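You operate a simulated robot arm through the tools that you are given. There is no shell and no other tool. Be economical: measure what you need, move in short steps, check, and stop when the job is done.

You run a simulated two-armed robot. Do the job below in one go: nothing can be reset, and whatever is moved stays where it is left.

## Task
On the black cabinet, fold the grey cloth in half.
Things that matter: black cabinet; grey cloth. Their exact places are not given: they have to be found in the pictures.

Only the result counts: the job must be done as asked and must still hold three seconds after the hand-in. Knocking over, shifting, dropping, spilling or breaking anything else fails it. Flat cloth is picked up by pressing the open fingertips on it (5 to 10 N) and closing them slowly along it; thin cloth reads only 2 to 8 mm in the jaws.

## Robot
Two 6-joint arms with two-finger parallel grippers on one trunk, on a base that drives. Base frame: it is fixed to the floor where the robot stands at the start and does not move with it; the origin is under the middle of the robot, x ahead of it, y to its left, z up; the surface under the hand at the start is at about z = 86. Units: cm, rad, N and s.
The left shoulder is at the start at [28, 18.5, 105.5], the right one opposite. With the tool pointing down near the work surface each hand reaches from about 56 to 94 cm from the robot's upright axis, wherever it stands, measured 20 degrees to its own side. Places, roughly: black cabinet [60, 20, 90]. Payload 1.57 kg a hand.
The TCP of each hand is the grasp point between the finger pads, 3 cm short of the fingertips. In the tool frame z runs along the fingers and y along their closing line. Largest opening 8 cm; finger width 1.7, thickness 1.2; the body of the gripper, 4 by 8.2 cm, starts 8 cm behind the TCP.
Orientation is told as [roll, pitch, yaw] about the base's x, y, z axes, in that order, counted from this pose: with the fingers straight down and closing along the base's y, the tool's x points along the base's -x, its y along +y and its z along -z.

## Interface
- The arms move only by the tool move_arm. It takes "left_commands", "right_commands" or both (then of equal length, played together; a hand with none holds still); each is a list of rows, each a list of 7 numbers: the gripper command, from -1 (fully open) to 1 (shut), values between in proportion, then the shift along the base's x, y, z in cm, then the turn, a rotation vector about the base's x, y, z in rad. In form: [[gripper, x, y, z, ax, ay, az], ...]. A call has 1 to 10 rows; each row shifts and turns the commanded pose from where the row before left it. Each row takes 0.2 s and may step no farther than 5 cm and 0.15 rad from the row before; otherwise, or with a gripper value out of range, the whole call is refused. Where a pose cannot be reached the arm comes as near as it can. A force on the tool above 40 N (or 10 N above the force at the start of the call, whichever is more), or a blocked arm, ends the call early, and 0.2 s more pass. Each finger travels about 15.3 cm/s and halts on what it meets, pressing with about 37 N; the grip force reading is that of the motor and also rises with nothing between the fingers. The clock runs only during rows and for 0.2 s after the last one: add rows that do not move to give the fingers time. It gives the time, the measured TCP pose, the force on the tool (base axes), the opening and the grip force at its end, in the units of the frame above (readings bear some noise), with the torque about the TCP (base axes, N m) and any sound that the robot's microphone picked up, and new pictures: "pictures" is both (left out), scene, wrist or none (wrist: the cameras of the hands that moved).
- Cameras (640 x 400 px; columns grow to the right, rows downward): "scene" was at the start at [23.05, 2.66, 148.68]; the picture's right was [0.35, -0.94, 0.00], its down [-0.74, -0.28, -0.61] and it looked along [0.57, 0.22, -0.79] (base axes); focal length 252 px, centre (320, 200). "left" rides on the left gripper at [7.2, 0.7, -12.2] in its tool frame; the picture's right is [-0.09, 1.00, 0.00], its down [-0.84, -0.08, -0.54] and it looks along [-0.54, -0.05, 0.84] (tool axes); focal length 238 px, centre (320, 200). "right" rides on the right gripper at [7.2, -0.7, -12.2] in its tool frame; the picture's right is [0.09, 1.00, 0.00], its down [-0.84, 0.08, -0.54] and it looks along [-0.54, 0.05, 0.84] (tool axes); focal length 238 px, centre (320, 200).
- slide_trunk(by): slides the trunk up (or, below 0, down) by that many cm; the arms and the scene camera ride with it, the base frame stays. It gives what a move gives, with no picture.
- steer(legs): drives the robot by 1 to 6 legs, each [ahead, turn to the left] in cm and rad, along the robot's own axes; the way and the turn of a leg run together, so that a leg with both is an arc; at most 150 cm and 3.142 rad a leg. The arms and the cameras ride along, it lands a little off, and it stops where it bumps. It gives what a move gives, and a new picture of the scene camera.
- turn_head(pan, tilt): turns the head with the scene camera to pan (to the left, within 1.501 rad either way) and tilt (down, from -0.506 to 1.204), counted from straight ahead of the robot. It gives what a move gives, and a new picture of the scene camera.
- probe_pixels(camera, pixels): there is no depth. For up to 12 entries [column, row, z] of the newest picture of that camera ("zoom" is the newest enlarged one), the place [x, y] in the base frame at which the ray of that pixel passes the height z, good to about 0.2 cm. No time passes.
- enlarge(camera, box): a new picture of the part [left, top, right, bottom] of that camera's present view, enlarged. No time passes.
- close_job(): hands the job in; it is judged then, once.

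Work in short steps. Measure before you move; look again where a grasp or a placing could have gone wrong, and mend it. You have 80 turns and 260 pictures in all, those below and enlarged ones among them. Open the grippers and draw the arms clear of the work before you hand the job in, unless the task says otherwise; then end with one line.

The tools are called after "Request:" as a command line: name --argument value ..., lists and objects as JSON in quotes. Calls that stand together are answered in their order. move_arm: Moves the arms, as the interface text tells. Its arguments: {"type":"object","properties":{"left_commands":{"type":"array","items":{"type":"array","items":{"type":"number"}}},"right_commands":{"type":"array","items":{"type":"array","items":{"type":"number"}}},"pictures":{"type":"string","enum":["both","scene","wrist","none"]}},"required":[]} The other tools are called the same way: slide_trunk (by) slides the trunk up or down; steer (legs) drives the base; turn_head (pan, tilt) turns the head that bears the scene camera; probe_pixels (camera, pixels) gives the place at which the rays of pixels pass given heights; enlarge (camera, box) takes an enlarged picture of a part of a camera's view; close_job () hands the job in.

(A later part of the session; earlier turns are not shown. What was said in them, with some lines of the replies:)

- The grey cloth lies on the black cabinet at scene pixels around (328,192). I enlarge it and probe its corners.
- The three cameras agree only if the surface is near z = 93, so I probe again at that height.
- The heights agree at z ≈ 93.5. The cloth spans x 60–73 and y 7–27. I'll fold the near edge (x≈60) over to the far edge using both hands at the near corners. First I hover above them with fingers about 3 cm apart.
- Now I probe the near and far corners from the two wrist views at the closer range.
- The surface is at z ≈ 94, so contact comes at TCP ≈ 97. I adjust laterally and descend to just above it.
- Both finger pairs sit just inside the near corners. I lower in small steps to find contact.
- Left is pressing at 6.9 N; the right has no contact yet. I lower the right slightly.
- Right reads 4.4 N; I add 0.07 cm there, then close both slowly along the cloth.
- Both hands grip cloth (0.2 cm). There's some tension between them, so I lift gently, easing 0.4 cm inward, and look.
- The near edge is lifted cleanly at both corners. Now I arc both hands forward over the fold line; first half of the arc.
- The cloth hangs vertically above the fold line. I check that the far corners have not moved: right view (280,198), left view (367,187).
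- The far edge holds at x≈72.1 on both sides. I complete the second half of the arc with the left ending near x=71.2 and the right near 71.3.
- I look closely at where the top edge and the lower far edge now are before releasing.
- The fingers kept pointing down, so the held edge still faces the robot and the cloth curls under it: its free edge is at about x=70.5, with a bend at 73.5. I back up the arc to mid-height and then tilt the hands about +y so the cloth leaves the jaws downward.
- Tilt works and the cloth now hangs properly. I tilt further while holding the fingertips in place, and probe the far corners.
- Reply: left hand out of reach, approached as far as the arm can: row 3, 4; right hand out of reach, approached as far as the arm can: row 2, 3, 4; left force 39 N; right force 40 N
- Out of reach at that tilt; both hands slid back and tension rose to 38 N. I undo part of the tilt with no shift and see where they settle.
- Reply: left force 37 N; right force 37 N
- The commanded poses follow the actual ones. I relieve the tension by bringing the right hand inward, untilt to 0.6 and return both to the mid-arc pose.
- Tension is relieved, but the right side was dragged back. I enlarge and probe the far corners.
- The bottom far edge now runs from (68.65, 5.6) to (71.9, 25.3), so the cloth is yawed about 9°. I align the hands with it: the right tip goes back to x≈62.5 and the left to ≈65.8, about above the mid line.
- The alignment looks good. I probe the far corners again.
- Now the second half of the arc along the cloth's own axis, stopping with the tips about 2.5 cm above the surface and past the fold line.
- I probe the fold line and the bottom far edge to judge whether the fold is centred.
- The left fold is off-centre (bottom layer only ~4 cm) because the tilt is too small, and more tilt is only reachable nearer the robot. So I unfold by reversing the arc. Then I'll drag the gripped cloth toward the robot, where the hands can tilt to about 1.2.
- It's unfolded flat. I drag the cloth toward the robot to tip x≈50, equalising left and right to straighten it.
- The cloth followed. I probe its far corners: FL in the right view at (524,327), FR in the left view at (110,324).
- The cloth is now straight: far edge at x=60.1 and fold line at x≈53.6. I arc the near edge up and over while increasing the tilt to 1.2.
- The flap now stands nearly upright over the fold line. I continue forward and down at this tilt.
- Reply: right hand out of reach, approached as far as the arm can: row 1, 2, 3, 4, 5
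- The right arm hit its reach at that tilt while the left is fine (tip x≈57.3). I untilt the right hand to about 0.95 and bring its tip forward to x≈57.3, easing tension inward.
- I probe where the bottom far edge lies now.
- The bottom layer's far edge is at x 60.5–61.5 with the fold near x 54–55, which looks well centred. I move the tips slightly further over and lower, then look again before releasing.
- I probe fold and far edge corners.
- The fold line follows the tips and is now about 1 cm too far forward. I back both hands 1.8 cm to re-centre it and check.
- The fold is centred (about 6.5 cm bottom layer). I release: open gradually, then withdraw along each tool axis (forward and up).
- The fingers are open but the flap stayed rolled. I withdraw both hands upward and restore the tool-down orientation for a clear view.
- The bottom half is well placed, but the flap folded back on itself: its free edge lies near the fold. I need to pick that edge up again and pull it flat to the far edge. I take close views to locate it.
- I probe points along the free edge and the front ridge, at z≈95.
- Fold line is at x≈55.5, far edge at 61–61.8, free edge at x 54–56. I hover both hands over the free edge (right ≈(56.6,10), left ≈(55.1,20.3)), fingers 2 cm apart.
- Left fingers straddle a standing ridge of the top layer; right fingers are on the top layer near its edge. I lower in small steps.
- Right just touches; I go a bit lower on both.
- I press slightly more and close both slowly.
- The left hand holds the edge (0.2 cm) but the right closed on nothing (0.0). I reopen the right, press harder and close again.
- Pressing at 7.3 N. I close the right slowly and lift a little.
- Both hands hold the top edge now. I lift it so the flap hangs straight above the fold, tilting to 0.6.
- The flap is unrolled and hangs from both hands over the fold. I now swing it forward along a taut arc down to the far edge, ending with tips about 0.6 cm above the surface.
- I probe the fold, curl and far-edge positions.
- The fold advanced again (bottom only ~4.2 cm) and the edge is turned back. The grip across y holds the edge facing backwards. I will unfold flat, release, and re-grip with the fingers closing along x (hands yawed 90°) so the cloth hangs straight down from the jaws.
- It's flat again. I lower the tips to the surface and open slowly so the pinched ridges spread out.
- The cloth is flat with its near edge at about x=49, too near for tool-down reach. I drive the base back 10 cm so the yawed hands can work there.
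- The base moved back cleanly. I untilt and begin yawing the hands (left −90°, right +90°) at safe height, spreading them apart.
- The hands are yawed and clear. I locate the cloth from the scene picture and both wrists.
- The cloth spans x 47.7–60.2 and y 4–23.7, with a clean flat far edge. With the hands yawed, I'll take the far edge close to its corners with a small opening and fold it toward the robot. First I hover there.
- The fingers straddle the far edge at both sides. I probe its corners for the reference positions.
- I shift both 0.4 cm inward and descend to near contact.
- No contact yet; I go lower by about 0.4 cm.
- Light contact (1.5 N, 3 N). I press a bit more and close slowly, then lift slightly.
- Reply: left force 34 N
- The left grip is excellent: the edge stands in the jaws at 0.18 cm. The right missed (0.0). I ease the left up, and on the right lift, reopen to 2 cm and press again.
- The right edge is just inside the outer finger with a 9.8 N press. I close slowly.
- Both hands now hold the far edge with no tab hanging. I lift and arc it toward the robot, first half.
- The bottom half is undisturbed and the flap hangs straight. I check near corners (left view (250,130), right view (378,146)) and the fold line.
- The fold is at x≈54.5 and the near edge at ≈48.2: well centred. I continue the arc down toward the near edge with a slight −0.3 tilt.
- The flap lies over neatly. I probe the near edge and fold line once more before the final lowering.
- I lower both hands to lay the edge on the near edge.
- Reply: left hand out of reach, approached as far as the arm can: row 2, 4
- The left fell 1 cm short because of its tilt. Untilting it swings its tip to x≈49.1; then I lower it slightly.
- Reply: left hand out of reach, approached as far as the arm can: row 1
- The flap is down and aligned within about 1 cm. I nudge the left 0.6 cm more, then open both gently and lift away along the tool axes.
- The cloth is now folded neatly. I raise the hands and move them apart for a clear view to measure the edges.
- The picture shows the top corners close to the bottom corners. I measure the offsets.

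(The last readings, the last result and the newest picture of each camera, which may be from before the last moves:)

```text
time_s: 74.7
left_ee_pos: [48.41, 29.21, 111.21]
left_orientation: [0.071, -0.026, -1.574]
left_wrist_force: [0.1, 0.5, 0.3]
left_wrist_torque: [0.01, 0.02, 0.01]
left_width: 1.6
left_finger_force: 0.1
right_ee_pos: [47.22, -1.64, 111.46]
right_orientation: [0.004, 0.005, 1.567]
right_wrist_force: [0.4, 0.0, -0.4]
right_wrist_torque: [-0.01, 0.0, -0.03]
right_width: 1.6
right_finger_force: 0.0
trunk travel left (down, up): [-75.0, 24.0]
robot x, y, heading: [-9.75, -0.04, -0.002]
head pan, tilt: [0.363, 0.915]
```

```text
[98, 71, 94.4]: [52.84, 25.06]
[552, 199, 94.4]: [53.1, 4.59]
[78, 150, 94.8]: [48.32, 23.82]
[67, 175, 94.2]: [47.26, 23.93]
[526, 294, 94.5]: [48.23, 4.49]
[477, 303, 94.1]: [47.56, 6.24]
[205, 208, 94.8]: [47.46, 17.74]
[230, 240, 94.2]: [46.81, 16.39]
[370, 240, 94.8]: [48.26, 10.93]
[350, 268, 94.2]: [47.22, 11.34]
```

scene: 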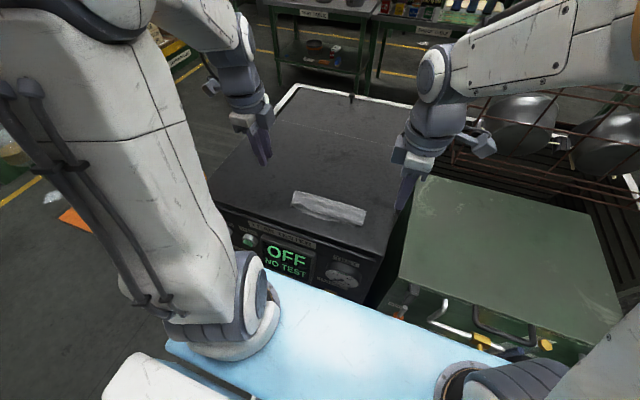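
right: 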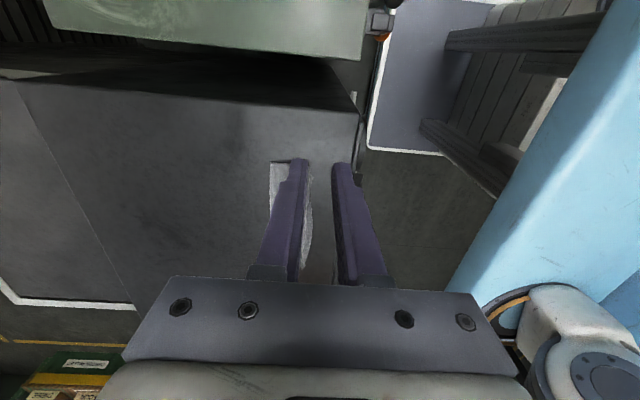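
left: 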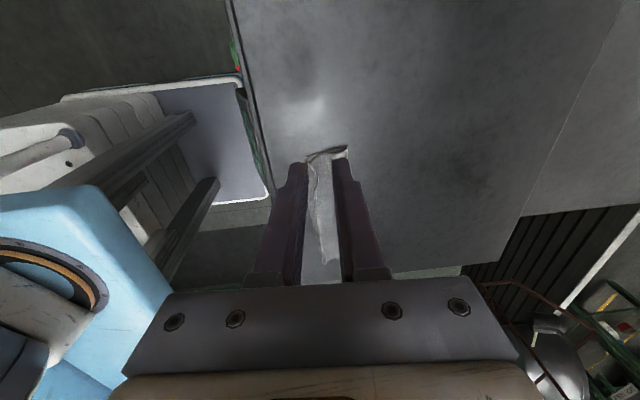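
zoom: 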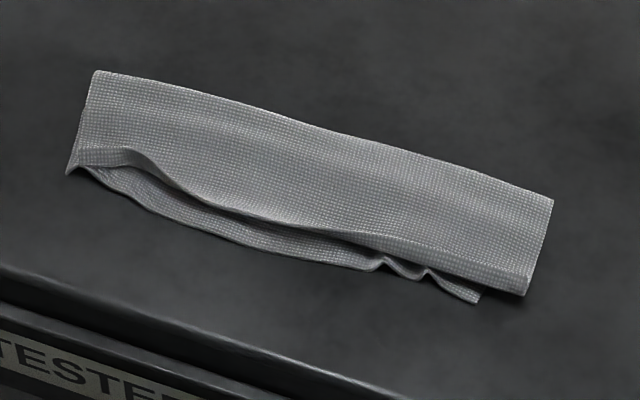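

Top and bottom corners match within about 1–2 cm and the layers lie flat, so this is a good half fold. I open the grippers fully and raise the arms clear.

Request:
move_arm --left_commands '[[-1, 0, 1, 2, 0, 0, 0], [-1, 0, 1, 2, 0, 0, 0], [-1, 0, 1, 2, 0, 0, 0], [-1, 0, 0, 0, 0, 0, 0]]' --right_commands '[[-1, 0, -1, 2, 0, 0, 0], [-1, 0, -1, 2, 0, 0, 0], [-1, 0, -1, 2, 0, 0, 0], [-1, 0, 0, 0, 0, 0, 0]]' --pictures "scene"

Request:
enlarge --camera "scene" --box '[280, 180, 380, 242]'

```text
time_s: 75.7
left_ee_pos: [48.43, 32.43, 117.22]
left_orientation: [0.071, -0.027, -1.574]
left_wrist_force: [-0.6, -0.5, -0.4]
left_wrist_torque: [0.0, 0.01, 0.02]
left_width: 8.02
left_finger_force: 0.0
right_ee_pos: [47.46, -4.64, 117.18]
right_orientation: [0.001, 0.003, 1.566]
right_wrist_force: [-0.2, 0.5, 0.4]
right_wrist_torque: [-0.03, -0.02, 0.0]
right_width: 7.99
right_finger_force: 0.1
trunk travel left (down, up): [-75.0, 24.0]
robot x, y, heading: [-10.02, -0.2, 0.001]
head pan, tilt: [0.363, 0.915]
```

scene: 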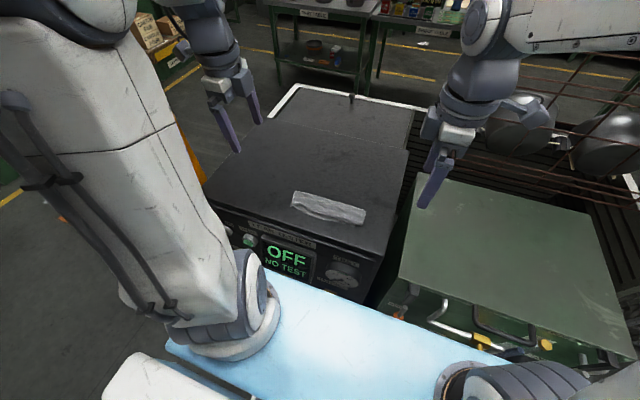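

```text
6.40 times, centred on (330, 211) of scene
```

zoom: 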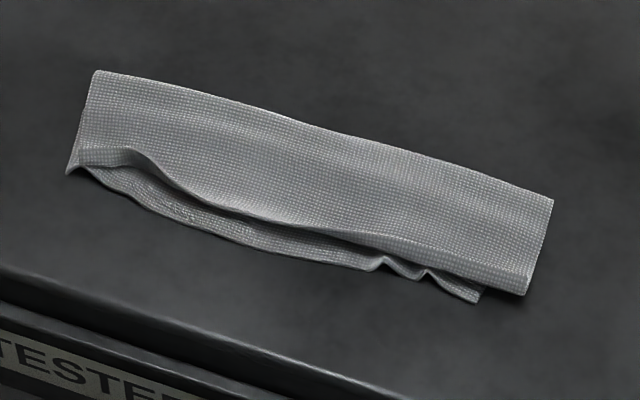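

The cloth is stable and folded, and both hands are open and clear, so I hand the job in.

Request:
close_job

```text
The job is handed in.
```

The grey cloth is folded in half on the black cabinet, about 8–12 cm nearer the robot than where it started. The corners meet within about 1–2 cm, with a few small wrinkles along the near edge.
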